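You operate a simulated robot arm through the tools that you are given. There is no shell and no other tool. Be economical: measure what you need, move in short steps, check, and stop when the job is done.

You are at the controls of a simulated robot arm. One attempt, no reset.

TASK
Put the 40 cm parcel from the top track with the white strip on top of the cable ramp there.
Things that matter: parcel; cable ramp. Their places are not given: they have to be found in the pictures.

The check looks at the end state, three seconds after you hand in, the way a careful person would. Anything else that was tipped, shoved, dropped, spilled or broken makes it a failure.

THE ROBOT
A 6-joint arm with a two-finger parallel gripper, fixed in place. Base frame: the origin is at the foot of the arm, x ahead of it, y to its left, z up; the work surface is at about z = 0. Readings come in m, rad, newtons and seconds.
With the tool pointing down near the work surface it reaches from about 0.14 to 0.58 m from the base axis. Its first joint turns from -1.152 to 1.152 rad. Payload 2.1 kg.
Tool frame: the origin (TCP) lies between the finger pads and is the grasp point; the fingertips stand 0.03 m ahead of it; z points along the fingers, y is the line along which they close. The gripper opens to 0.094 m. The fingers are 0.028 m wide and 0.01 m thick; the gripper's body (0.05 by 0.096 m) begins 0.055 m behind the TCP.
Orientation is told as [roll, pitch, yaw] about the base's x, y, z axes, in that order, counted from this pose: with the fingers straight down and closing along the base's y, the tool's x points along the base's -x, its y along +y and its z along -z.

THE INTERFACE
- The arm moves only by the tool drive_tool. Its argument "rows" is a list of rows, each a list of 7 numbers: the turn, a rotation vector about the tool's x, y, z in rad, then the shift along the tool's x, y, z in m, then the closure, from 0 (fully open) to 1 (shut). In form: [[ax, ay, az, dx, dy, dz, grip], ...]. A call has 1 to 12 rows; each row shifts and turns the commanded pose from where the row before left it, along the tool's axes as they then stand. Each row takes 0.2 s and may step no farther than 0.05 m and 0.15 rad from the row before; otherwise, or with a gripper value out of range, the whole call is refused. Where a pose cannot be reached the arm comes as near as it can. A force on the tool above 40 N (or 10 N above the force at the start of the call, whichever is more), or a blocked arm, ends the call early, and 0.2 s more pass. The fingers move at their own pace (about 0.072 m/s each) and stop on an object; they squeeze with about 42 N. The grip force told is the motor's: it shows also when the fingers shut on nothing. Time passes only in rows, and 0.2 s behind the last, so rows that do not move let the fingers close. The reply holds the time, the measured pose of the TCP, the force on the tool along the base axes, the opening and the grip force, in the units named above and with some noise, and new pictures: "show" is both (left out), scene, wrist or none.
- Cameras (640 x 400 px; columns grow to the right, rows downward): "scene" is fixed at [0.058, -0.3757, 0.4908]; the picture's right is [0.68, -0.73, 0.00], its down [-0.39, -0.36, -0.85] and it looks along [0.62, 0.58, -0.53] (base axes); focal length 316 px, centre (320, 200). "wrist" rides on the gripper at [-0.037, 0, -0.058] in the tool frame; the picture's right is [0.00, -1.00, 0.00], its down [0.97, 0.00, -0.24] and it looks along [0.24, 0.00, 0.97] (tool axes); focal length 218 px, centre (320, 200).
- locate(camera, pixels): for up to 12 pixels [column, row] of the newest picture of that camera ("zoom" is the newest enlarged one), the place [x, y, z] in the base frame of the surface seen there, good to about 0.002 m, but the place of the scene camera against the robot may be out by one fixed shift of up to 0.012 m in any direction. The clock stands still meanwhile.
- close_up(camera, box): a new picture of the part [left, top, right, bottom] of that camera's present view, enlarged. The clock stands still meanwhile.
- hand_in(): hands the job in; it is judged then, once.

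Go step by step. Measure first, check grasps and placings, and put right what went wrong. The budget is 60 turns and 120 pictures, counting those below and the enlarged ones. Unless the task says otherwise, let go and move clear before handing in, and close with one line.

The tools are called after "Call:" by a JSON object that holds its "name" and its "arguments". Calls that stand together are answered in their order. drive_tool: Moves the arm, as the interface text tells. Its arguments: {"type":"object","properties":{"rows":{"type":"array","items":{"type":"array","items":{"type":"number"}}},"show":{"type":"string","enum":["both","scene","wrist","none"]}},"required":["rows"]} The other tools are called the same way: locate (camera, pixels) gives the place of the surface under pixels of a picture; close_up (camera, box) takes an enlarged picture of a part of a camera's view; hand_in () hands the job in.

At the start:

```text
time_s: 0.0
position: [0.3297, -0.031, 0.3012]
tcp_rot: [0.001, -0.003, 0.002]
wrist_force: [0.0, 0.1, 0.2]
finger_gap: 0.0941
gripper_force: 0.0
```

scene: 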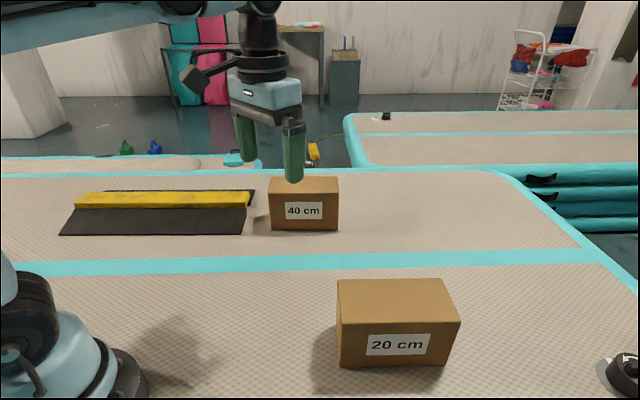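
wrist: 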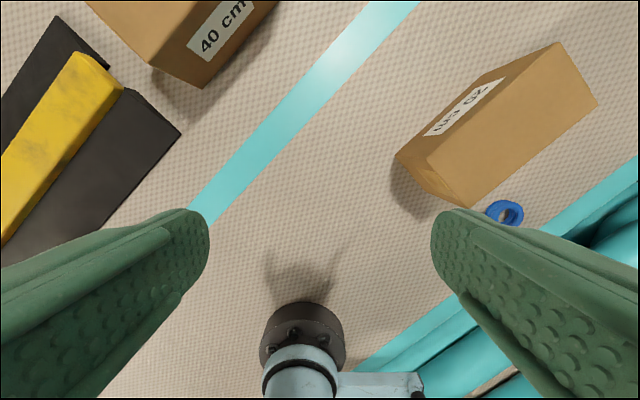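

The scene shows the 40 cm parcel at about (304,203) beside the black and yellow ramp at (160,212); the 20 cm parcel is nearer the camera. I'll enlarge both and measure.

Call:
{"name": "close_up", "arguments": {"camera": "scene", "box": [40, 150, 360, 350]}}

Call:
{"name": "locate", "arguments": {"camera": "scene", "pixels": [[270, 229], [337, 229], [273, 182], [337, 180], [270, 195], [337, 195], [62, 234], [242, 234], [75, 205], [248, 204], [80, 193], [248, 192]]}}

Call:
{"name": "locate", "arguments": {"camera": "wrist", "pixels": [[204, 85], [186, 48], [270, 5], [100, 20], [180, 135], [125, 90], [75, 55], [60, 130], [60, 20], [105, 225], [10, 180], [300, 150]]}}

```text
2.00 times, centred on (200, 250) of scene
```

zoom: 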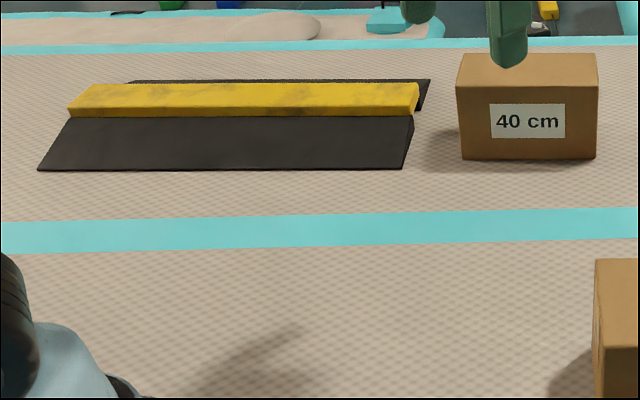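

```text
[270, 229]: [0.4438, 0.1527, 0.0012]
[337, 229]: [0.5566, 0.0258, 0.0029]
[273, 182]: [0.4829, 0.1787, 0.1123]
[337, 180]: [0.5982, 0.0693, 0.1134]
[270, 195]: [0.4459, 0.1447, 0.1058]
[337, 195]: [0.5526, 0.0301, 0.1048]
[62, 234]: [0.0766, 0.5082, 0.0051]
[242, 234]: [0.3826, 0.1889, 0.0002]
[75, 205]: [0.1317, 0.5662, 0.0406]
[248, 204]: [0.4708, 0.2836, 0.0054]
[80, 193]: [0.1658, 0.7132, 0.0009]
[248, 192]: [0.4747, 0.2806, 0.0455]
```

```text
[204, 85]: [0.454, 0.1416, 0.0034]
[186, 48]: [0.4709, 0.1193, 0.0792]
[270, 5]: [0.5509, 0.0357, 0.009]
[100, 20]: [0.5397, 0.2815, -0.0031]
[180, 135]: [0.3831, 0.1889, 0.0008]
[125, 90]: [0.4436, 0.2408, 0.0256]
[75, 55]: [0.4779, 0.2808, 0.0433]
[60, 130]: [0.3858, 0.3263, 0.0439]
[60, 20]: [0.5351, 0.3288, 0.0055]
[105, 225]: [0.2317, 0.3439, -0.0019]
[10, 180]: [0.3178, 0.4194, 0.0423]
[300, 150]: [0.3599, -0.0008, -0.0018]
```

The 40 cm box is about 0.165 m long along [0.67,-0.745], with its top near z 0.107. The ramp runs parallel, with its yellow crest at z≈0.044. I'll yaw the gripper by -0.84 so it closes across the narrow side and move toward the box at height to look.

Call:
{"name": "drive_tool", "arguments": {"rows": [[0, 0, 0.14, 0, 0, 0, 0], [0, 0, 0.14, 0, 0, 0, 0], [0, 0, 0.14, 0, 0, 0, 0], [0, 0, 0.14, 0, 0, 0, 0], [0, 0, 0.14, 0, 0, 0, 0], [0, 0, 0.14, 0, 0, 0, 0], [0, 0, 0, 0, 0.04, 0, 0], [0, 0, 0, 0, 0.04, 0, 0], [0, 0, 0, 0, 0.04, 0, 0], [0, 0, 0, 0, 0.04, 0, 0], [0, 0, 0, 0, 0, 0, 0]]}}

```text
time_s: 2.4
position: [0.4495, 0.0748, 0.3009]
tcp_rot: [0.002, -0.001, -0.84]
wrist_force: [0.1, 0.4, -0.7]
finger_gap: 0.094
gripper_force: 0.0
```

scene: 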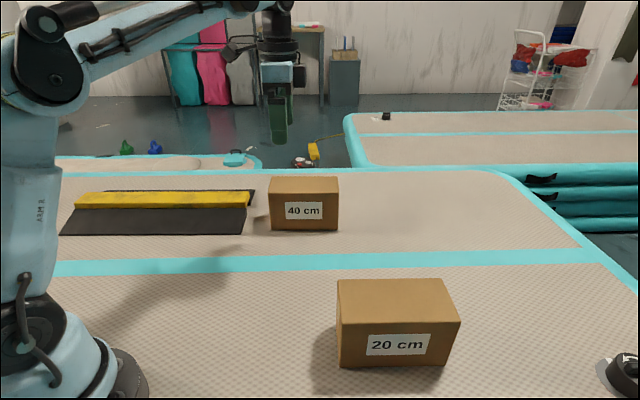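
wrist: 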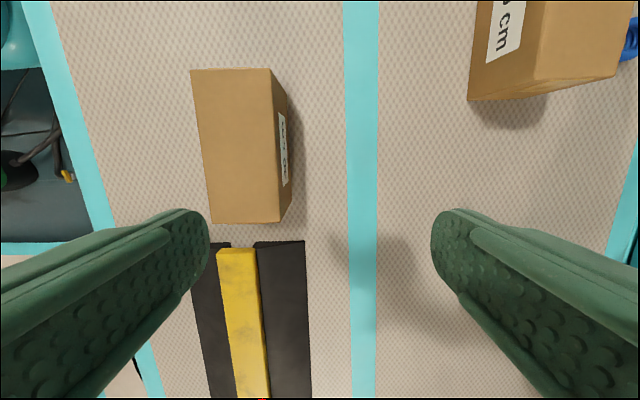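

The wrist view now shows the box top, with corners near (192,70), (270,70), (279,222) and (212,222), and the ramp end below it. I'll measure both closely.

Call:
{"name": "locate", "arguments": {"camera": "wrist", "pixels": [[194, 73], [267, 72], [277, 219], [213, 220], [240, 145], [290, 212], [220, 253], [252, 252], [258, 252], [241, 390], [265, 390], [303, 243]]}}

Call:
{"name": "close_up", "arguments": {"camera": "wrist", "box": [160, 200, 360, 400]}}

Call:
{"name": "close_up", "arguments": {"camera": "scene", "box": [180, 165, 340, 265]}}

```text
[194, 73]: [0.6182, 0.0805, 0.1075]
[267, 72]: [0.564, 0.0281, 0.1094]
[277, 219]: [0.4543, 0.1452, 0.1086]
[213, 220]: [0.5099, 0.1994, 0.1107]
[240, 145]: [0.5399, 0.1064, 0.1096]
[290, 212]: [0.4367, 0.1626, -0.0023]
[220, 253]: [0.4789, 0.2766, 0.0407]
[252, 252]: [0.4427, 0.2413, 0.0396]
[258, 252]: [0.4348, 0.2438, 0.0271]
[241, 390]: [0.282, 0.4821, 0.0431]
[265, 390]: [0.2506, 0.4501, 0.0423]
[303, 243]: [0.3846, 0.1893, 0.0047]
```

```text
2.00 times, centred on (260, 300) of wrist
```

zoom: 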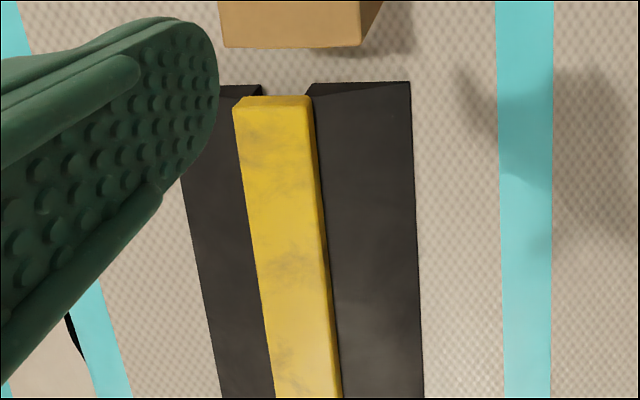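

```text
4.00 times, centred on (260, 215) of scene
```

zoom: 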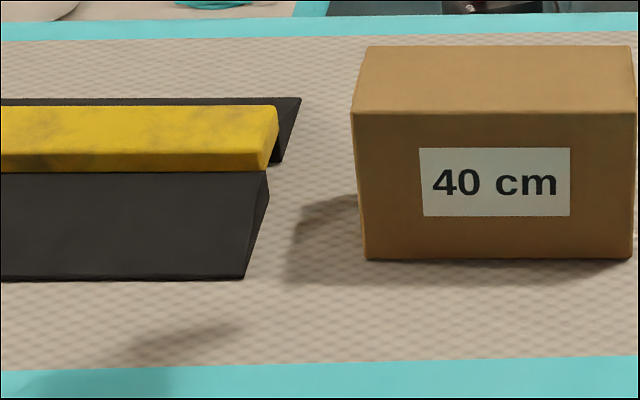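

The box centre is (0.537,0.113), its depth is about 0.077 m (fits the 0.094 opening), its top is at z 0.110, and its long axis lies at -47.3°, the same as the ramp. I'll move above it, trim the yaw to -0.825 and go partway down.

Call:
{"name": "drive_tool", "arguments": {"rows": [[0, 0, -0.015, -0.0154, 0.045, 0, 0], [0, 0, 0, -0.0154, 0.0451, 0, 0], [0, 0, 0, 0, 0, 0.04, 0], [0, 0, 0, 0, 0, 0.04, 0], [0, 0, 0, 0, 0, 0.03, 0], [0, 0, 0, 0, 0, 0, 0]]}}

```text
time_s: 3.8
position: [0.4985, 0.1001, 0.1783]
tcp_rot: [0.002, 0.0, -0.824]
wrist_force: [0.2, -0.2, -0.5]
finger_gap: 0.0941
gripper_force: 0.0
out of reach, approached as far as the arm can: row 2
```

scene: 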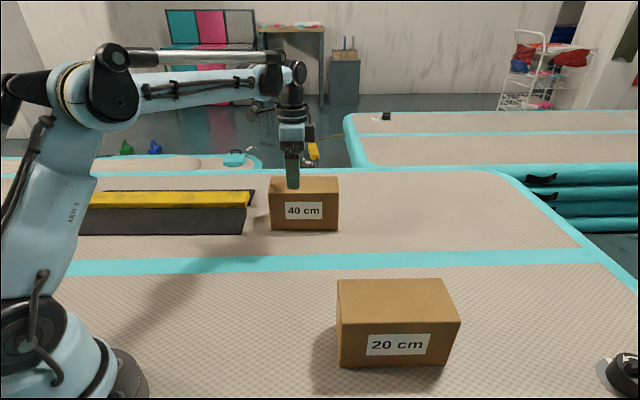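
wrist: 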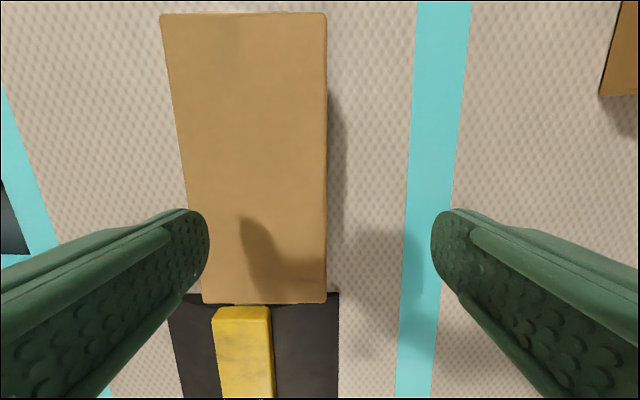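

The arm stopped short at height, at (0.4985,0.1001), because of its reach limit. I'll remeasure the box corners before shifting the rest.

Call:
{"name": "locate", "arguments": {"camera": "wrist", "pixels": [[165, 18], [323, 18], [323, 299], [206, 299], [184, 160], [324, 160], [240, 160], [216, 317], [268, 317], [223, 390], [273, 390]]}}

Call:
{"name": "drive_tool", "arguments": {"rows": [[0, 0, 0, -0.008, 0.018, 0, 0], [0, 0, 0, 0, 0, 0, 0]]}}

```text
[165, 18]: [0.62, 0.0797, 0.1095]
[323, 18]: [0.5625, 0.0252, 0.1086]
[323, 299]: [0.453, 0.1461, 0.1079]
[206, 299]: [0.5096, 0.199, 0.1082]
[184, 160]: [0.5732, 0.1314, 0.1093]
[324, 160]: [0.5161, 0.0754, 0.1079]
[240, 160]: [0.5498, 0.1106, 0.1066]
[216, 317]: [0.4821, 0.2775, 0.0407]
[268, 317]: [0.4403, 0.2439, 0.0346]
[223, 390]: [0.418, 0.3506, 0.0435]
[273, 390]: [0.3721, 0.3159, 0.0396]
```

```text
time_s: 4.4
position: [0.5151, 0.1045, 0.1782]
tcp_rot: [0.002, -0.001, -0.823]
wrist_force: [-0.8, 0.4, 0.0]
finger_gap: 0.094
gripper_force: 0.1
```

scene: 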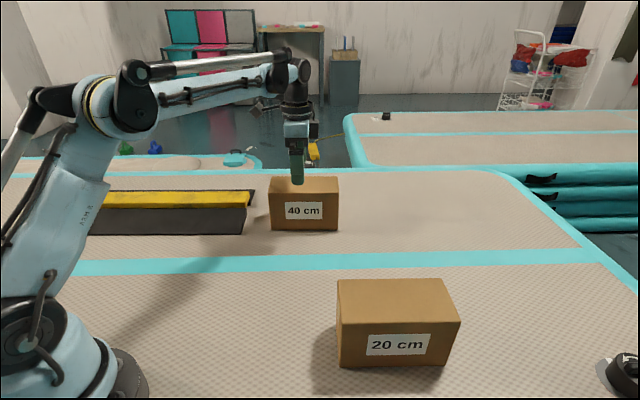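
wrist: 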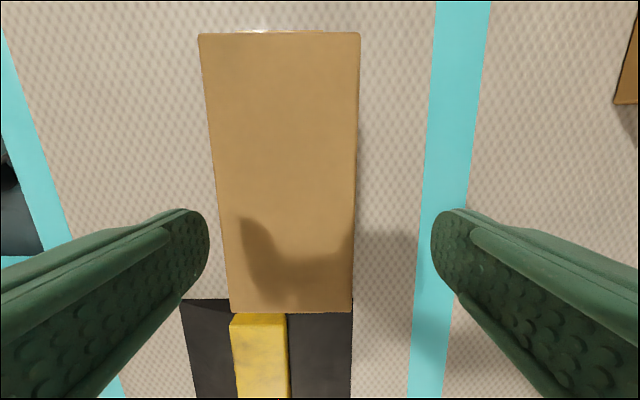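

The arm shifted well here, and the box centre is confirmed at (0.5363,0.1125), with width 0.080 m. I'll do the rest of the shift and check the centring before going down.

Call:
{"name": "drive_tool", "arguments": {"rows": [[0, 0, 0, -0.0085, 0.021, 0, 0], [0, 0, 0, 0, 0, 0.01, 0], [0, 0, 0, 0, 0, 0, 0]]}}

```text
time_s: 5.2
position: [0.5372, 0.112, 0.1705]
tcp_rot: [0.001, 0.0, -0.825]
wrist_force: [0.4, -0.3, 0.3]
finger_gap: 0.0938
gripper_force: 0.1
```

scene: 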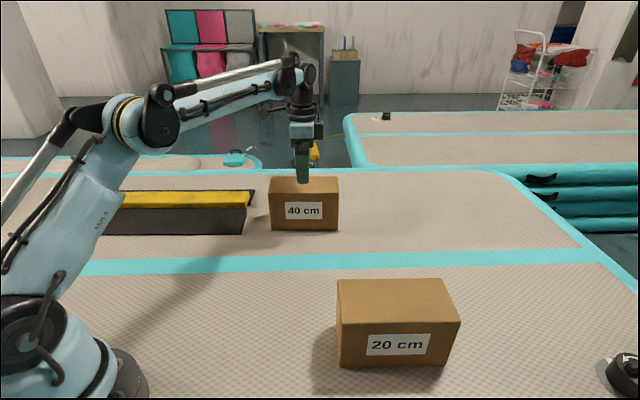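
wrist: 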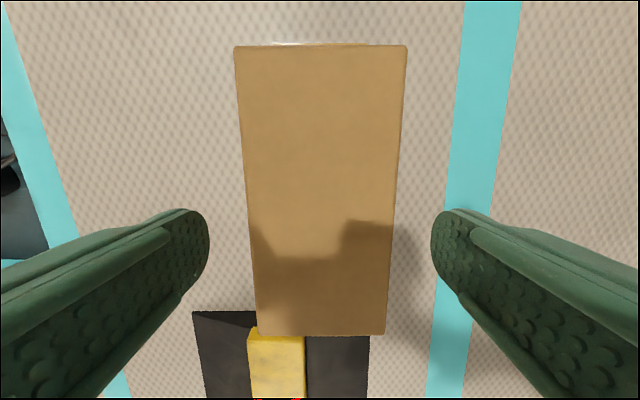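

The box is centred between the fingers (top edge 234–407, mid-line about 320). I'll go down to TCP z≈0.07 in small steps.

Call:
{"name": "drive_tool", "arguments": {"rows": [[0, 0, 0, 0, 0, 0.02, 0], [0, 0, 0, 0, 0, 0.02, 0], [0, 0, 0, 0, 0, 0.02, 0], [0, 0, 0, 0, 0, 0.02, 0], [0, 0, 0, 0, 0, 0.02, 0], [0, 0, 0, 0, 0, 0, 0]]}}

```text
time_s: 6.6
position: [0.5386, 0.1139, 0.0712]
tcp_rot: [0.002, 0.001, -0.826]
wrist_force: [0.1, -0.3, -0.2]
finger_gap: 0.0938
gripper_force: 0.0
```

scene: 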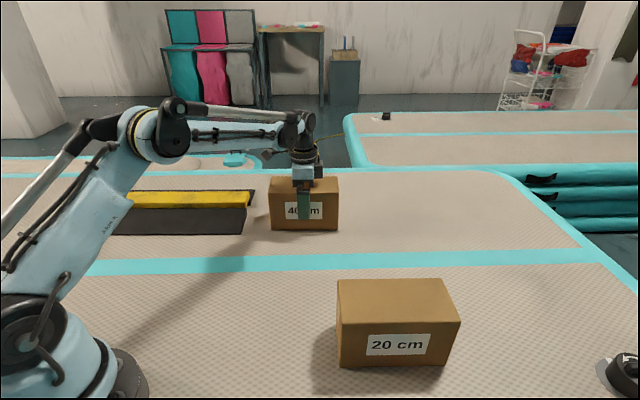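
wrist: 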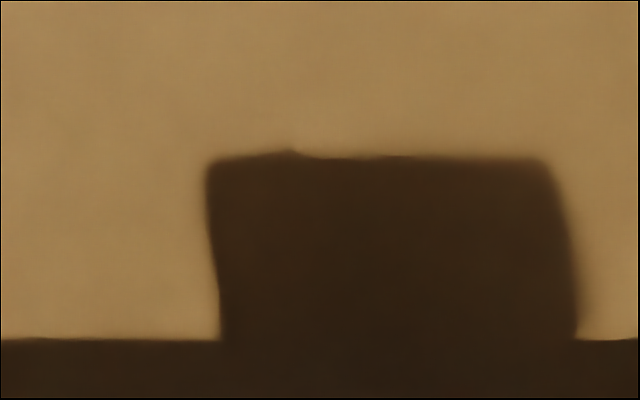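

The fingers are down on both sides with no contact force. Next I'll close and lift a little.

Call:
{"name": "drive_tool", "arguments": {"rows": [[0, 0, 0, 0, 0, 0, 1], [0, 0, 0, 0, 0, 0, 1], [0, 0, 0, 0, 0, 0, 1], [0, 0, 0, 0, 0, 0, 1], [0, 0, 0, 0, 0, -0.015, 1], [0, 0, 0, 0, 0, -0.02, 1], [0, 0, 0, 0, 0, 0, 1]], "show": "scene"}}

```text
time_s: 8.2
position: [0.5382, 0.1151, 0.1058]
tcp_rot: [0.002, 0.0, -0.823]
wrist_force: [0.6, 0.4, 0.4]
finger_gap: 0.0892
gripper_force: 41.9
```

scene: 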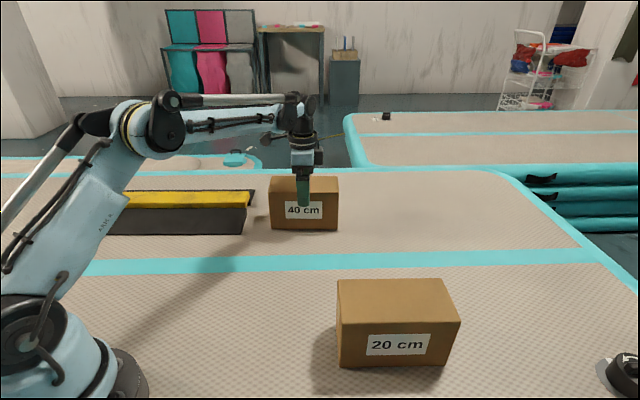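

The grip reads 41.9 N at an opening of 0.089 m, but the box still sits on the mat (its bottom edge is still at row 229) and the tool carries no load. I'll look closely before doing anything else.

Call:
{"name": "close_up", "arguments": {"camera": "scene", "box": [240, 140, 368, 240]}}

Call:
{"name": "close_up", "arguments": {"camera": "wrist", "box": [0, 0, 640, 400]}}

Call:
{"name": "locate", "arguments": {"camera": "scene", "pixels": [[271, 228], [336, 228], [305, 195], [305, 205], [290, 200], [325, 200]]}}

```text
4.00 times, centred on (304, 190) of scene
```

zoom: 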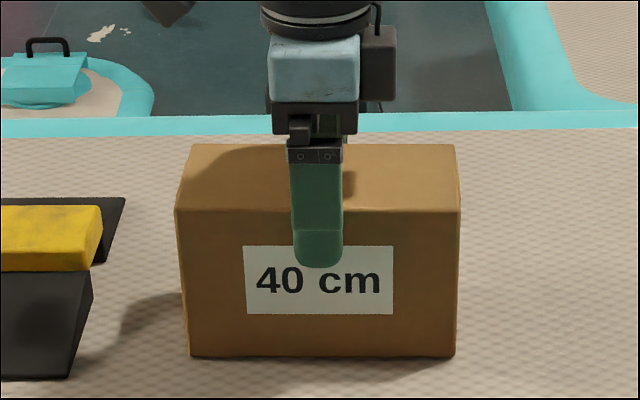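

```text
1.00 times, centred on (320, 200) of wrist
```

zoom: 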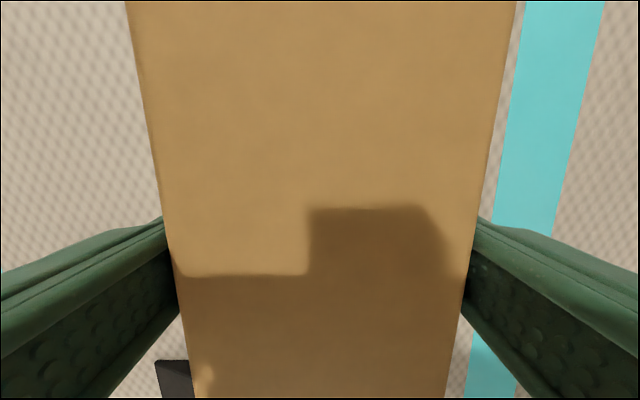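

```text
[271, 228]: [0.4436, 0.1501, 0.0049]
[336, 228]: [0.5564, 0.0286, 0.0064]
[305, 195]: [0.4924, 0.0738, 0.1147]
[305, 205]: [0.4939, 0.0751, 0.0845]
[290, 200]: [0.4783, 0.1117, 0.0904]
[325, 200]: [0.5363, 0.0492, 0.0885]
```

The fingers are against both sides (wrist (170,250) and (470,250)), so the box slipped out on the lift or the grip never bit. I'll open, go back down to z≈0.066, close for longer, and read the gap before lifting.

Call:
{"name": "drive_tool", "arguments": {"rows": [[0, 0, 0, 0, 0, 0, 0], [0, 0, 0, 0, 0, 0, 0], [0, 0, 0, 0, 0, 0.02, 0], [0, 0, 0, 0, 0, 0.02, 0], [0, 0, 0, 0, 0, 0, 0], [0, 0, 0, 0, 0, 0, 1], [0, 0, 0, 0, 0, 0, 1], [0, 0, 0, 0, 0, 0, 1], [0, 0, 0, 0, 0, 0, 1], [0, 0, 0, 0, 0, 0, 1]], "show": "none"}}

Call:
{"name": "drive_tool", "arguments": {"rows": [[0, 0, 0, 0, 0, -0.008, 1]], "show": "scene"}}

```text
time_s: 10.4
position: [0.539, 0.1138, 0.0647]
tcp_rot: [0.001, -0.001, -0.822]
wrist_force: [0.6, -0.1, 0.2]
finger_gap: 0.0891
gripper_force: 41.8
```

```text
time_s: 10.8
position: [0.538, 0.1151, 0.073]
tcp_rot: [0.001, -0.001, -0.824]
wrist_force: [0.3, 0.1, -5.1]
finger_gap: 0.0893
gripper_force: 41.9
```

scene: 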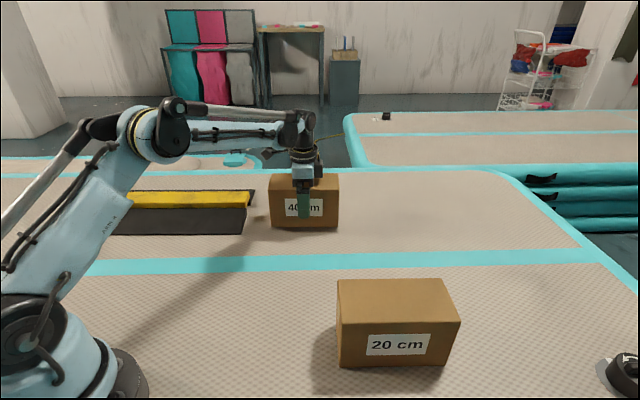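

This time the tool carries 5.1 N and the box bottom looks slightly raised (row ~227). I'll hold still to see whether it creeps, and look closely.

Call:
{"name": "drive_tool", "arguments": {"rows": [[0, 0, 0, 0, 0, 0, 1], [0, 0, 0, 0, 0, 0, 1]], "show": "none"}}

Call:
{"name": "close_up", "arguments": {"camera": "scene", "box": [240, 160, 368, 240]}}

```text
time_s: 11.4
position: [0.5395, 0.1141, 0.0728]
tcp_rot: [0.002, 0.001, -0.825]
wrist_force: [-0.2, -0.9, -6.7]
finger_gap: 0.0891
gripper_force: 42.4
```

```text
5.00 times, centred on (304, 200) of scene
```

zoom: 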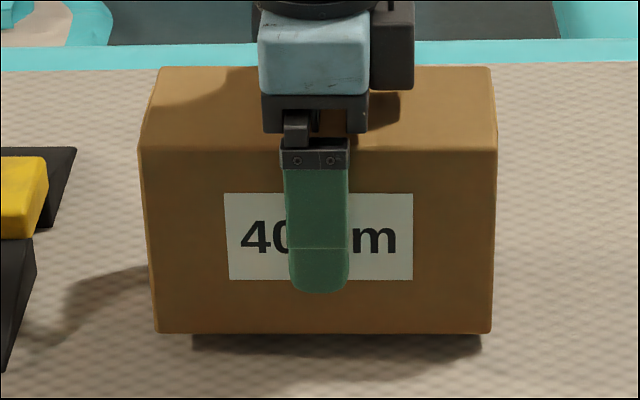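

The box is clear of the mat and holding steady at about 6 N; the earlier, faster lift slipped. I'll lift gently in small steps.

Call:
{"name": "drive_tool", "arguments": {"rows": [[0, 0, 0, 0, 0, -0.003, 1], [0, 0, 0, 0, 0, -0.005, 1], [0, 0, 0, 0, 0, -0.005, 1], [0, 0, 0, 0, 0, -0.005, 1], [0, 0, 0, 0, 0, -0.003, 1], [0, 0, 0, 0, 0, 0, 1]], "show": "none"}}

Call:
{"name": "close_up", "arguments": {"camera": "scene", "box": [240, 160, 368, 240]}}

```text
time_s: 12.8
position: [0.538, 0.1136, 0.0945]
tcp_rot: [0.001, 0.0, -0.823]
wrist_force: [0.8, 0.3, -5.7]
finger_gap: 0.0888
gripper_force: 42.1
```

```text
5.00 times, centred on (304, 200) of scene
```

zoom: 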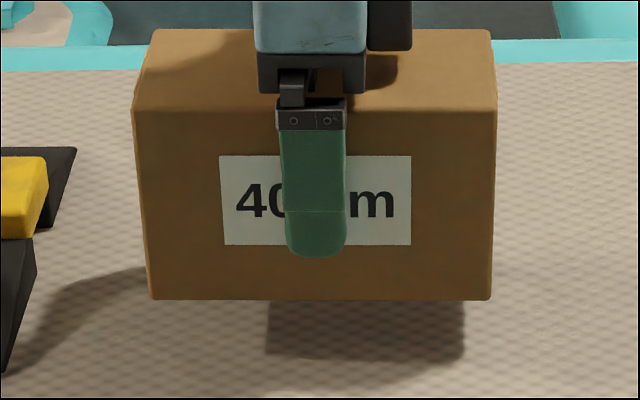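

No slip. I'll lift about 0.038 m more at the same pace.

Call:
{"name": "drive_tool", "arguments": {"rows": [[0, 0, 0, 0, 0, -0.003, 1], [0, 0, 0, 0, 0, -0.005, 1], [0, 0, 0, 0, 0, -0.005, 1], [0, 0, 0, 0, 0, -0.005, 1], [0, 0, 0, 0, 0, -0.005, 1], [0, 0, 0, 0, 0, -0.005, 1], [0, 0, 0, 0, 0, -0.005, 1], [0, 0, 0, 0, 0, -0.005, 1], [0, 0, 0, 0, 0, -0.003, 1], [0, 0, 0, 0, 0, 0, 1]], "show": "both"}}

Call:
{"name": "close_up", "arguments": {"camera": "scene", "box": [240, 140, 368, 240]}}

```text
time_s: 15.0
position: [0.5375, 0.1147, 0.1347]
tcp_rot: [0.001, -0.001, -0.825]
wrist_force: [0.4, -0.9, -6.4]
finger_gap: 0.0893
gripper_force: 41.7
```

scene: 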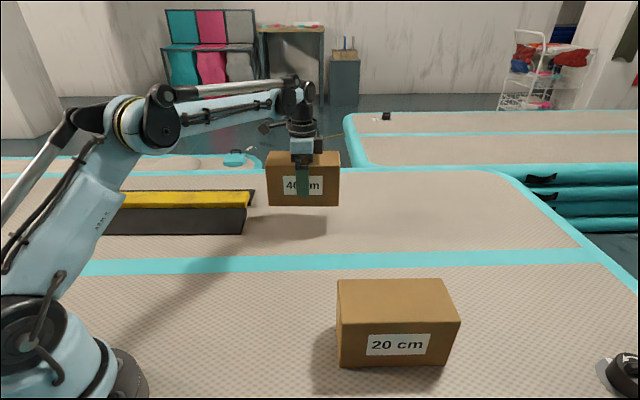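
wrist: 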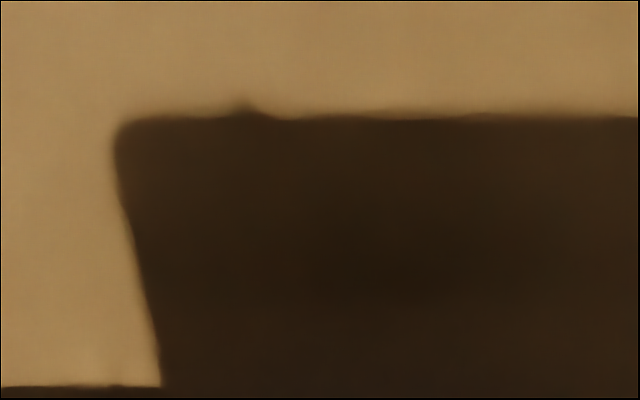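

```text
4.00 times, centred on (304, 190) of scene
```

zoom: 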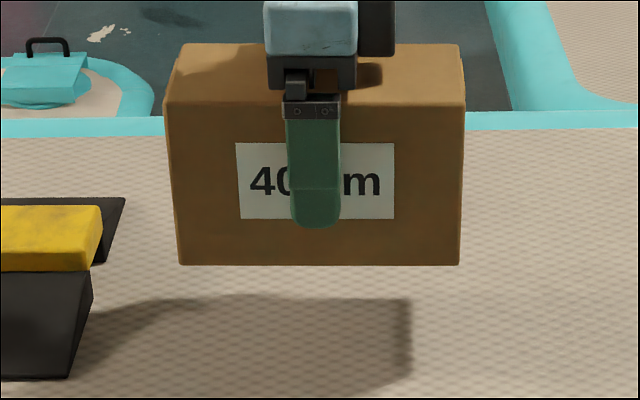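

The box is about 7 cm up with the grip unchanged. The crest line lies about 0.041 m along tool +y and the target about 0.335 m along tool +x; I'll carry it along +x first with gentle ramps.

Call:
{"name": "drive_tool", "arguments": {"rows": [[0, 0, 0, 0.003, 0, 0, 1], [0, 0, 0, 0.006, 0, 0, 1], [0, 0, 0, 0.009, 0, 0, 1], [0, 0, 0, 0.01, 0, 0, 1], [0, 0, 0, 0.01, 0, 0, 1], [0, 0, 0, 0.01, 0, 0, 1], [0, 0, 0, 0.01, 0, 0, 1], [0, 0, 0, 0.01, 0, 0, 1], [0, 0, 0, 0.009, 0, 0, 1], [0, 0, 0, 0.006, 0, 0, 1], [0, 0, 0, 0.003, 0, 0, 1]], "show": "scene"}}

```text
time_s: 17.4
position: [0.4791, 0.1771, 0.1342]
tcp_rot: [0.002, 0.001, -0.823]
wrist_force: [-0.8, 0.4, -6.7]
finger_gap: 0.0892
gripper_force: 42.2
```

scene: 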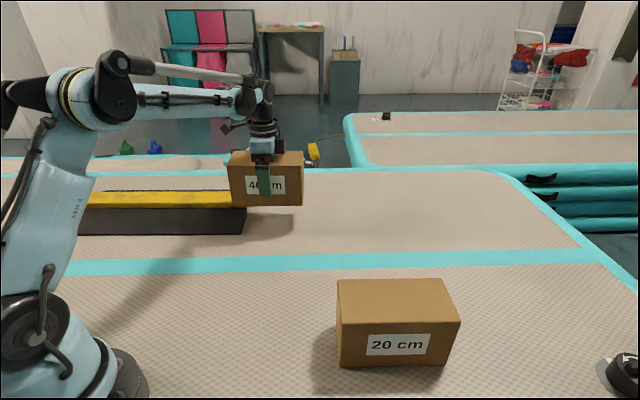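

It carries without slip, so I'll continue along +x a bit faster.

Call:
{"name": "drive_tool", "arguments": {"rows": [[0, 0, 0, 0.004, 0, 0, 1], [0, 0, 0, 0.008, 0, 0, 1], [0, 0, 0, 0.012, 0, 0, 1], [0, 0, 0, 0.013, 0, 0, 1], [0, 0, 0, 0.013, 0, 0, 1], [0, 0, 0, 0.013, 0, 0, 1], [0, 0, 0, 0.013, 0, 0, 1], [0, 0, 0, 0.013, 0, 0, 1], [0, 0, 0, 0.013, 0, 0, 1], [0, 0, 0, 0.012, 0, 0, 1], [0, 0, 0, 0.008, 0, 0, 1], [0, 0, 0, 0.004, 0, 0, 1]], "show": "scene"}}

Call:
{"name": "drive_tool", "arguments": {"rows": [[0, 0, 0, 0.004, 0.001, 0, 1], [0, 0, 0, 0.008, 0.003, 0, 1], [0, 0, 0, 0.012, 0.004, 0, 1], [0, 0, 0, 0.012, 0.004, 0, 1], [0, 0, 0, 0.012, 0.004, 0, 1], [0, 0, 0, 0.012, 0.004, 0, 1], [0, 0, 0, 0.012, 0.004, 0, 1], [0, 0, 0, 0.012, 0.004, 0, 1], [0, 0, 0, 0.012, 0.004, 0, 1], [0, 0, 0, 0.008, 0.003, 0, 1], [0, 0, 0, 0.004, 0.001, 0, 1]], "show": "both"}}

```text
time_s: 20.0
position: [0.3942, 0.2704, 0.1356]
tcp_rot: [0.002, 0.001, -0.823]
wrist_force: [-0.2, -0.7, -6.8]
finger_gap: 0.089
gripper_force: 42.6
```

scene: 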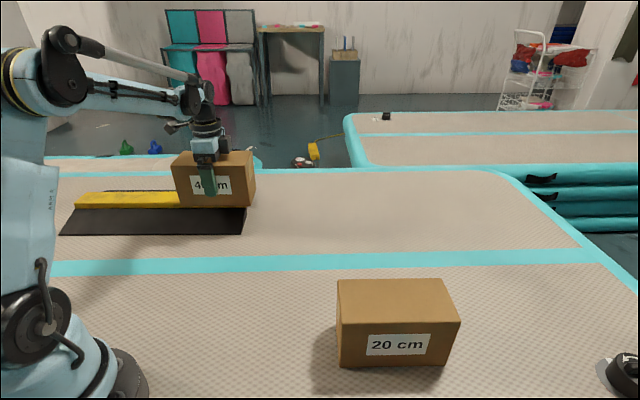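

```text
time_s: 22.4
position: [0.3479, 0.373, 0.136]
tcp_rot: [0.003, 0.001, -0.825]
wrist_force: [-0.1, 0.1, -6.7]
finger_gap: 0.0893
gripper_force: 41.7
```

scene: 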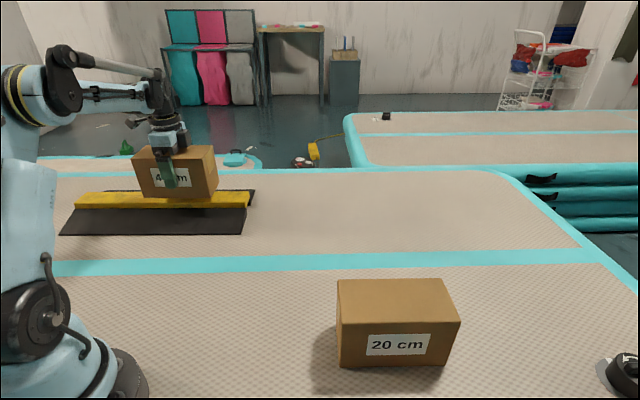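
wrist: 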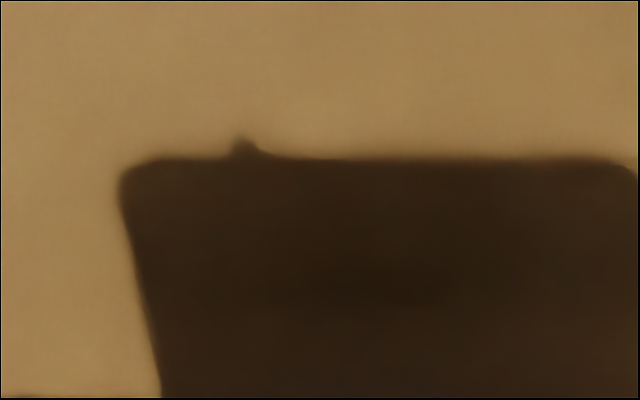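

The box hangs over the crest about 0.16 m from its right end, at n-projection 0.509 against a crest of about 0.5135. I'll cross-check the lateral offset with the scene camera.

Call:
{"name": "close_up", "arguments": {"camera": "scene", "box": [56, 135, 264, 245]}}

Call:
{"name": "locate", "arguments": {"camera": "scene", "pixels": [[142, 192], [210, 192], [210, 175], [90, 205], [90, 200], [90, 195], [120, 203], [120, 194], [235, 203], [235, 200], [235, 195], [142, 180]]}}

```text
3.08 times, centred on (160, 190) of scene
```

zoom: 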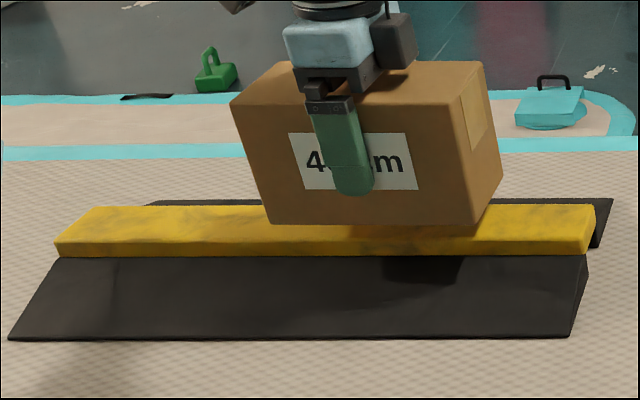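

```text
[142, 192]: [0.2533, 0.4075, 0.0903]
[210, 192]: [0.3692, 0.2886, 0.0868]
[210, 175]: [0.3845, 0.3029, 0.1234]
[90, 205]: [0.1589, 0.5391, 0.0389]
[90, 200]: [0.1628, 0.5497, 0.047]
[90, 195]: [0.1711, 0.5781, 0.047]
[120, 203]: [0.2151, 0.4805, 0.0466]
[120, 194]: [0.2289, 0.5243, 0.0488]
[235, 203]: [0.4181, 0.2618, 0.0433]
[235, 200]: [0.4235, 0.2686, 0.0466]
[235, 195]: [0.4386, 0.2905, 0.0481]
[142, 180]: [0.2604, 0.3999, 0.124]
```

The scene check agrees: the box needs about +0.0045 m in tool y, and contact should come at TCP z≈0.109. I'll shift and go down gently to just above it.

Call:
{"name": "drive_tool", "arguments": {"rows": [[0, 0, 0, 0, 0.002, 0, 1], [0, 0, 0, 0, 0.0025, 0, 1], [0, 0, 0, 0, 0, 0.003, 1], [0, 0, 0, 0, 0, 0.005, 1], [0, 0, 0, 0, 0, 0.005, 1], [0, 0, 0, 0, 0, 0.005, 1], [0, 0, 0, 0, 0, 0.003, 1], [0, 0, 0, 0, 0, 0, 1]], "show": "none"}}

Call:
{"name": "close_up", "arguments": {"camera": "scene", "box": [56, 135, 264, 245]}}

```text
time_s: 24.2
position: [0.3513, 0.377, 0.1143]
tcp_rot: [0.002, 0.001, -0.824]
wrist_force: [-0.3, -1.0, -6.4]
finger_gap: 0.0891
gripper_force: 42.1
```

```text
3.08 times, centred on (160, 190) of scene
```

zoom: 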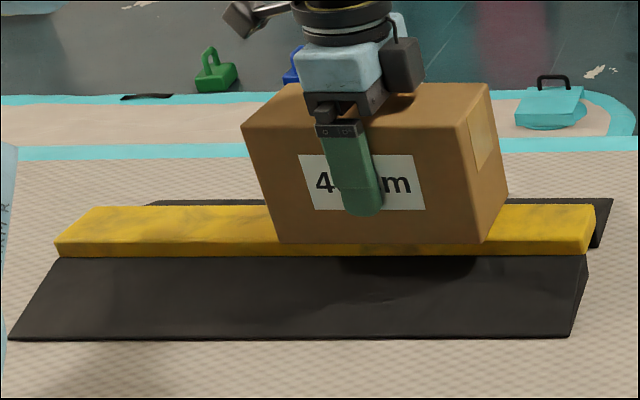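

It's just above the crest and aligned (n≈0.514). I'll creep down, watching for the load to transfer.

Call:
{"name": "drive_tool", "arguments": {"rows": [[0, 0, 0, 0, 0, 0.002, 1], [0, 0, 0, 0, 0, 0.002, 1], [0, 0, 0, 0, 0, 0, 1]], "show": "none"}}

Call:
{"name": "drive_tool", "arguments": {"rows": [[0, 0, 0, 0, 0, 0.0015, 1], [0, 0, 0, 0, 0, 0, 1]], "show": "none"}}

```text
time_s: 25.0
position: [0.3502, 0.3763, 0.1099]
tcp_rot: [0.002, -0.001, -0.824]
wrist_force: [0.9, 0.0, -5.3]
finger_gap: 0.0892
gripper_force: 42.1
```

```text
time_s: 25.6
position: [0.3495, 0.3763, 0.1098]
tcp_rot: [0.003, -0.001, -0.823]
wrist_force: [1.4, -1.4, 17.0]
finger_gap: 0.0891
gripper_force: 41.8
```

The load has transferred (+17 N), so the box is on the crest. I'll ease the pressure off slightly, then open and look.

Call:
{"name": "drive_tool", "arguments": {"rows": [[0, 0, 0, 0, 0, -0.001, 1], [0, 0, 0, 0, 0, 0, 1], [0, 0, 0, 0, 0, 0, 0], [0, 0, 0, 0, 0, 0, 0], [0, 0, 0, 0, 0, 0, 0]], "show": "scene"}}

Call:
{"name": "close_up", "arguments": {"camera": "scene", "box": [56, 135, 264, 245]}}

```text
time_s: 26.8
position: [0.351, 0.3764, 0.1102]
tcp_rot: [0.0, -0.001, -0.824]
wrist_force: [0.9, -0.3, 0.0]
finger_gap: 0.094
gripper_force: 0.0
```

scene: 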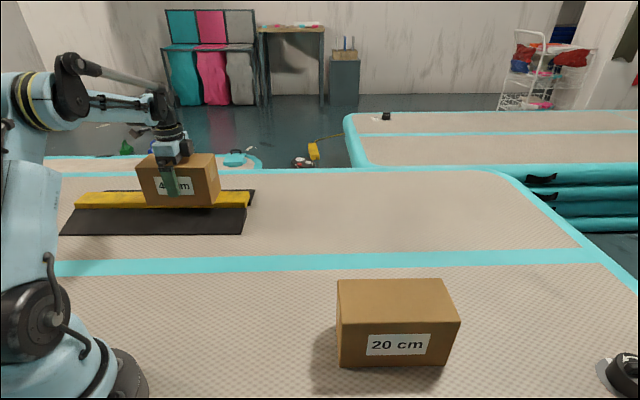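

```text
3.08 times, centred on (160, 190) of scene
```

zoom: 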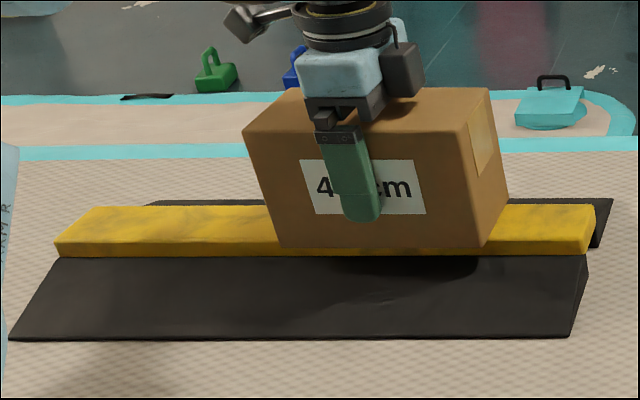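

The box rests level on the crest with the fingers open. I'll withdraw straight up.

Call:
{"name": "drive_tool", "arguments": {"rows": [[0, 0, 0, 0, 0, -0.01, 0], [0, 0, 0, 0, 0, -0.015, 0], [0, 0, 0, 0, 0, -0.02, 0], [0, 0, 0, 0, 0, -0.02, 0], [0, 0, 0, 0, 0, -0.03, 0], [0, 0, 0, 0, 0, -0.03, 0], [0, 0, 0, 0, 0, 0, 0]], "show": "both"}}

Call:
{"name": "close_up", "arguments": {"camera": "scene", "box": [56, 135, 264, 245]}}

```text
time_s: 28.4
position: [0.349, 0.3765, 0.236]
tcp_rot: [0.002, -0.001, -0.823]
wrist_force: [0.9, 0.4, -0.2]
finger_gap: 0.0939
gripper_force: 0.1
```

scene: 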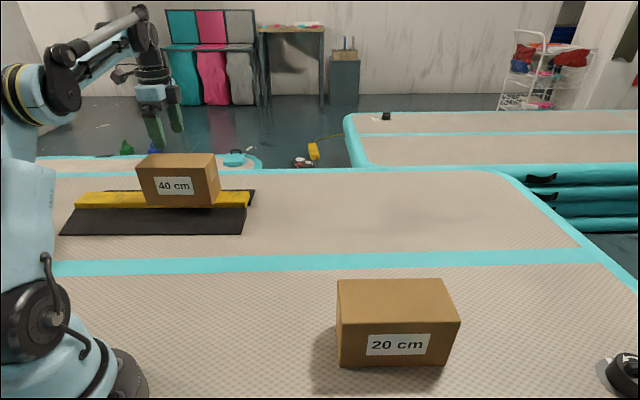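
wrist: 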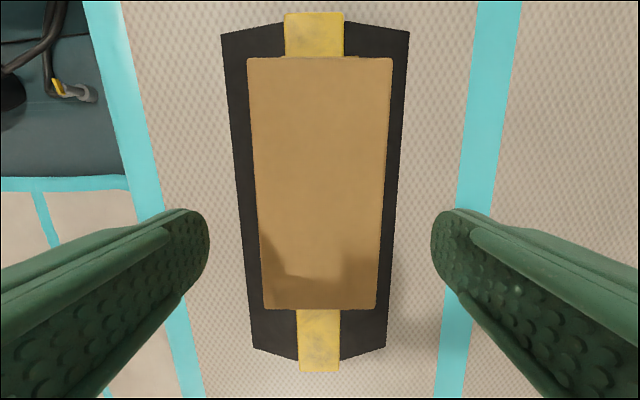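

```text
3.08 times, centred on (160, 190) of scene
```

zoom: 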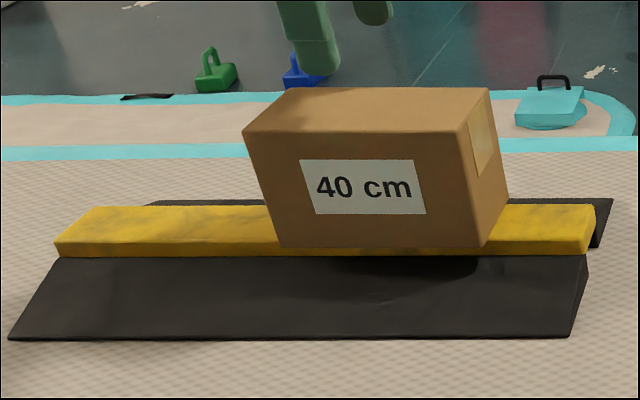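

The 40 cm parcel stands level and centred on the crest (wrist 248–392 over yellow 285–343). The gripper is clear and nothing else has moved, so I'm handing in.

Call:
{"name": "hand_in", "arguments": {}}

```text
The job is handed in.
```

The 40 cm parcel is resting level on top of the cable ramp, released, with the arm clear; the first lift slipped and left it on the mat, and the second, slower one held.
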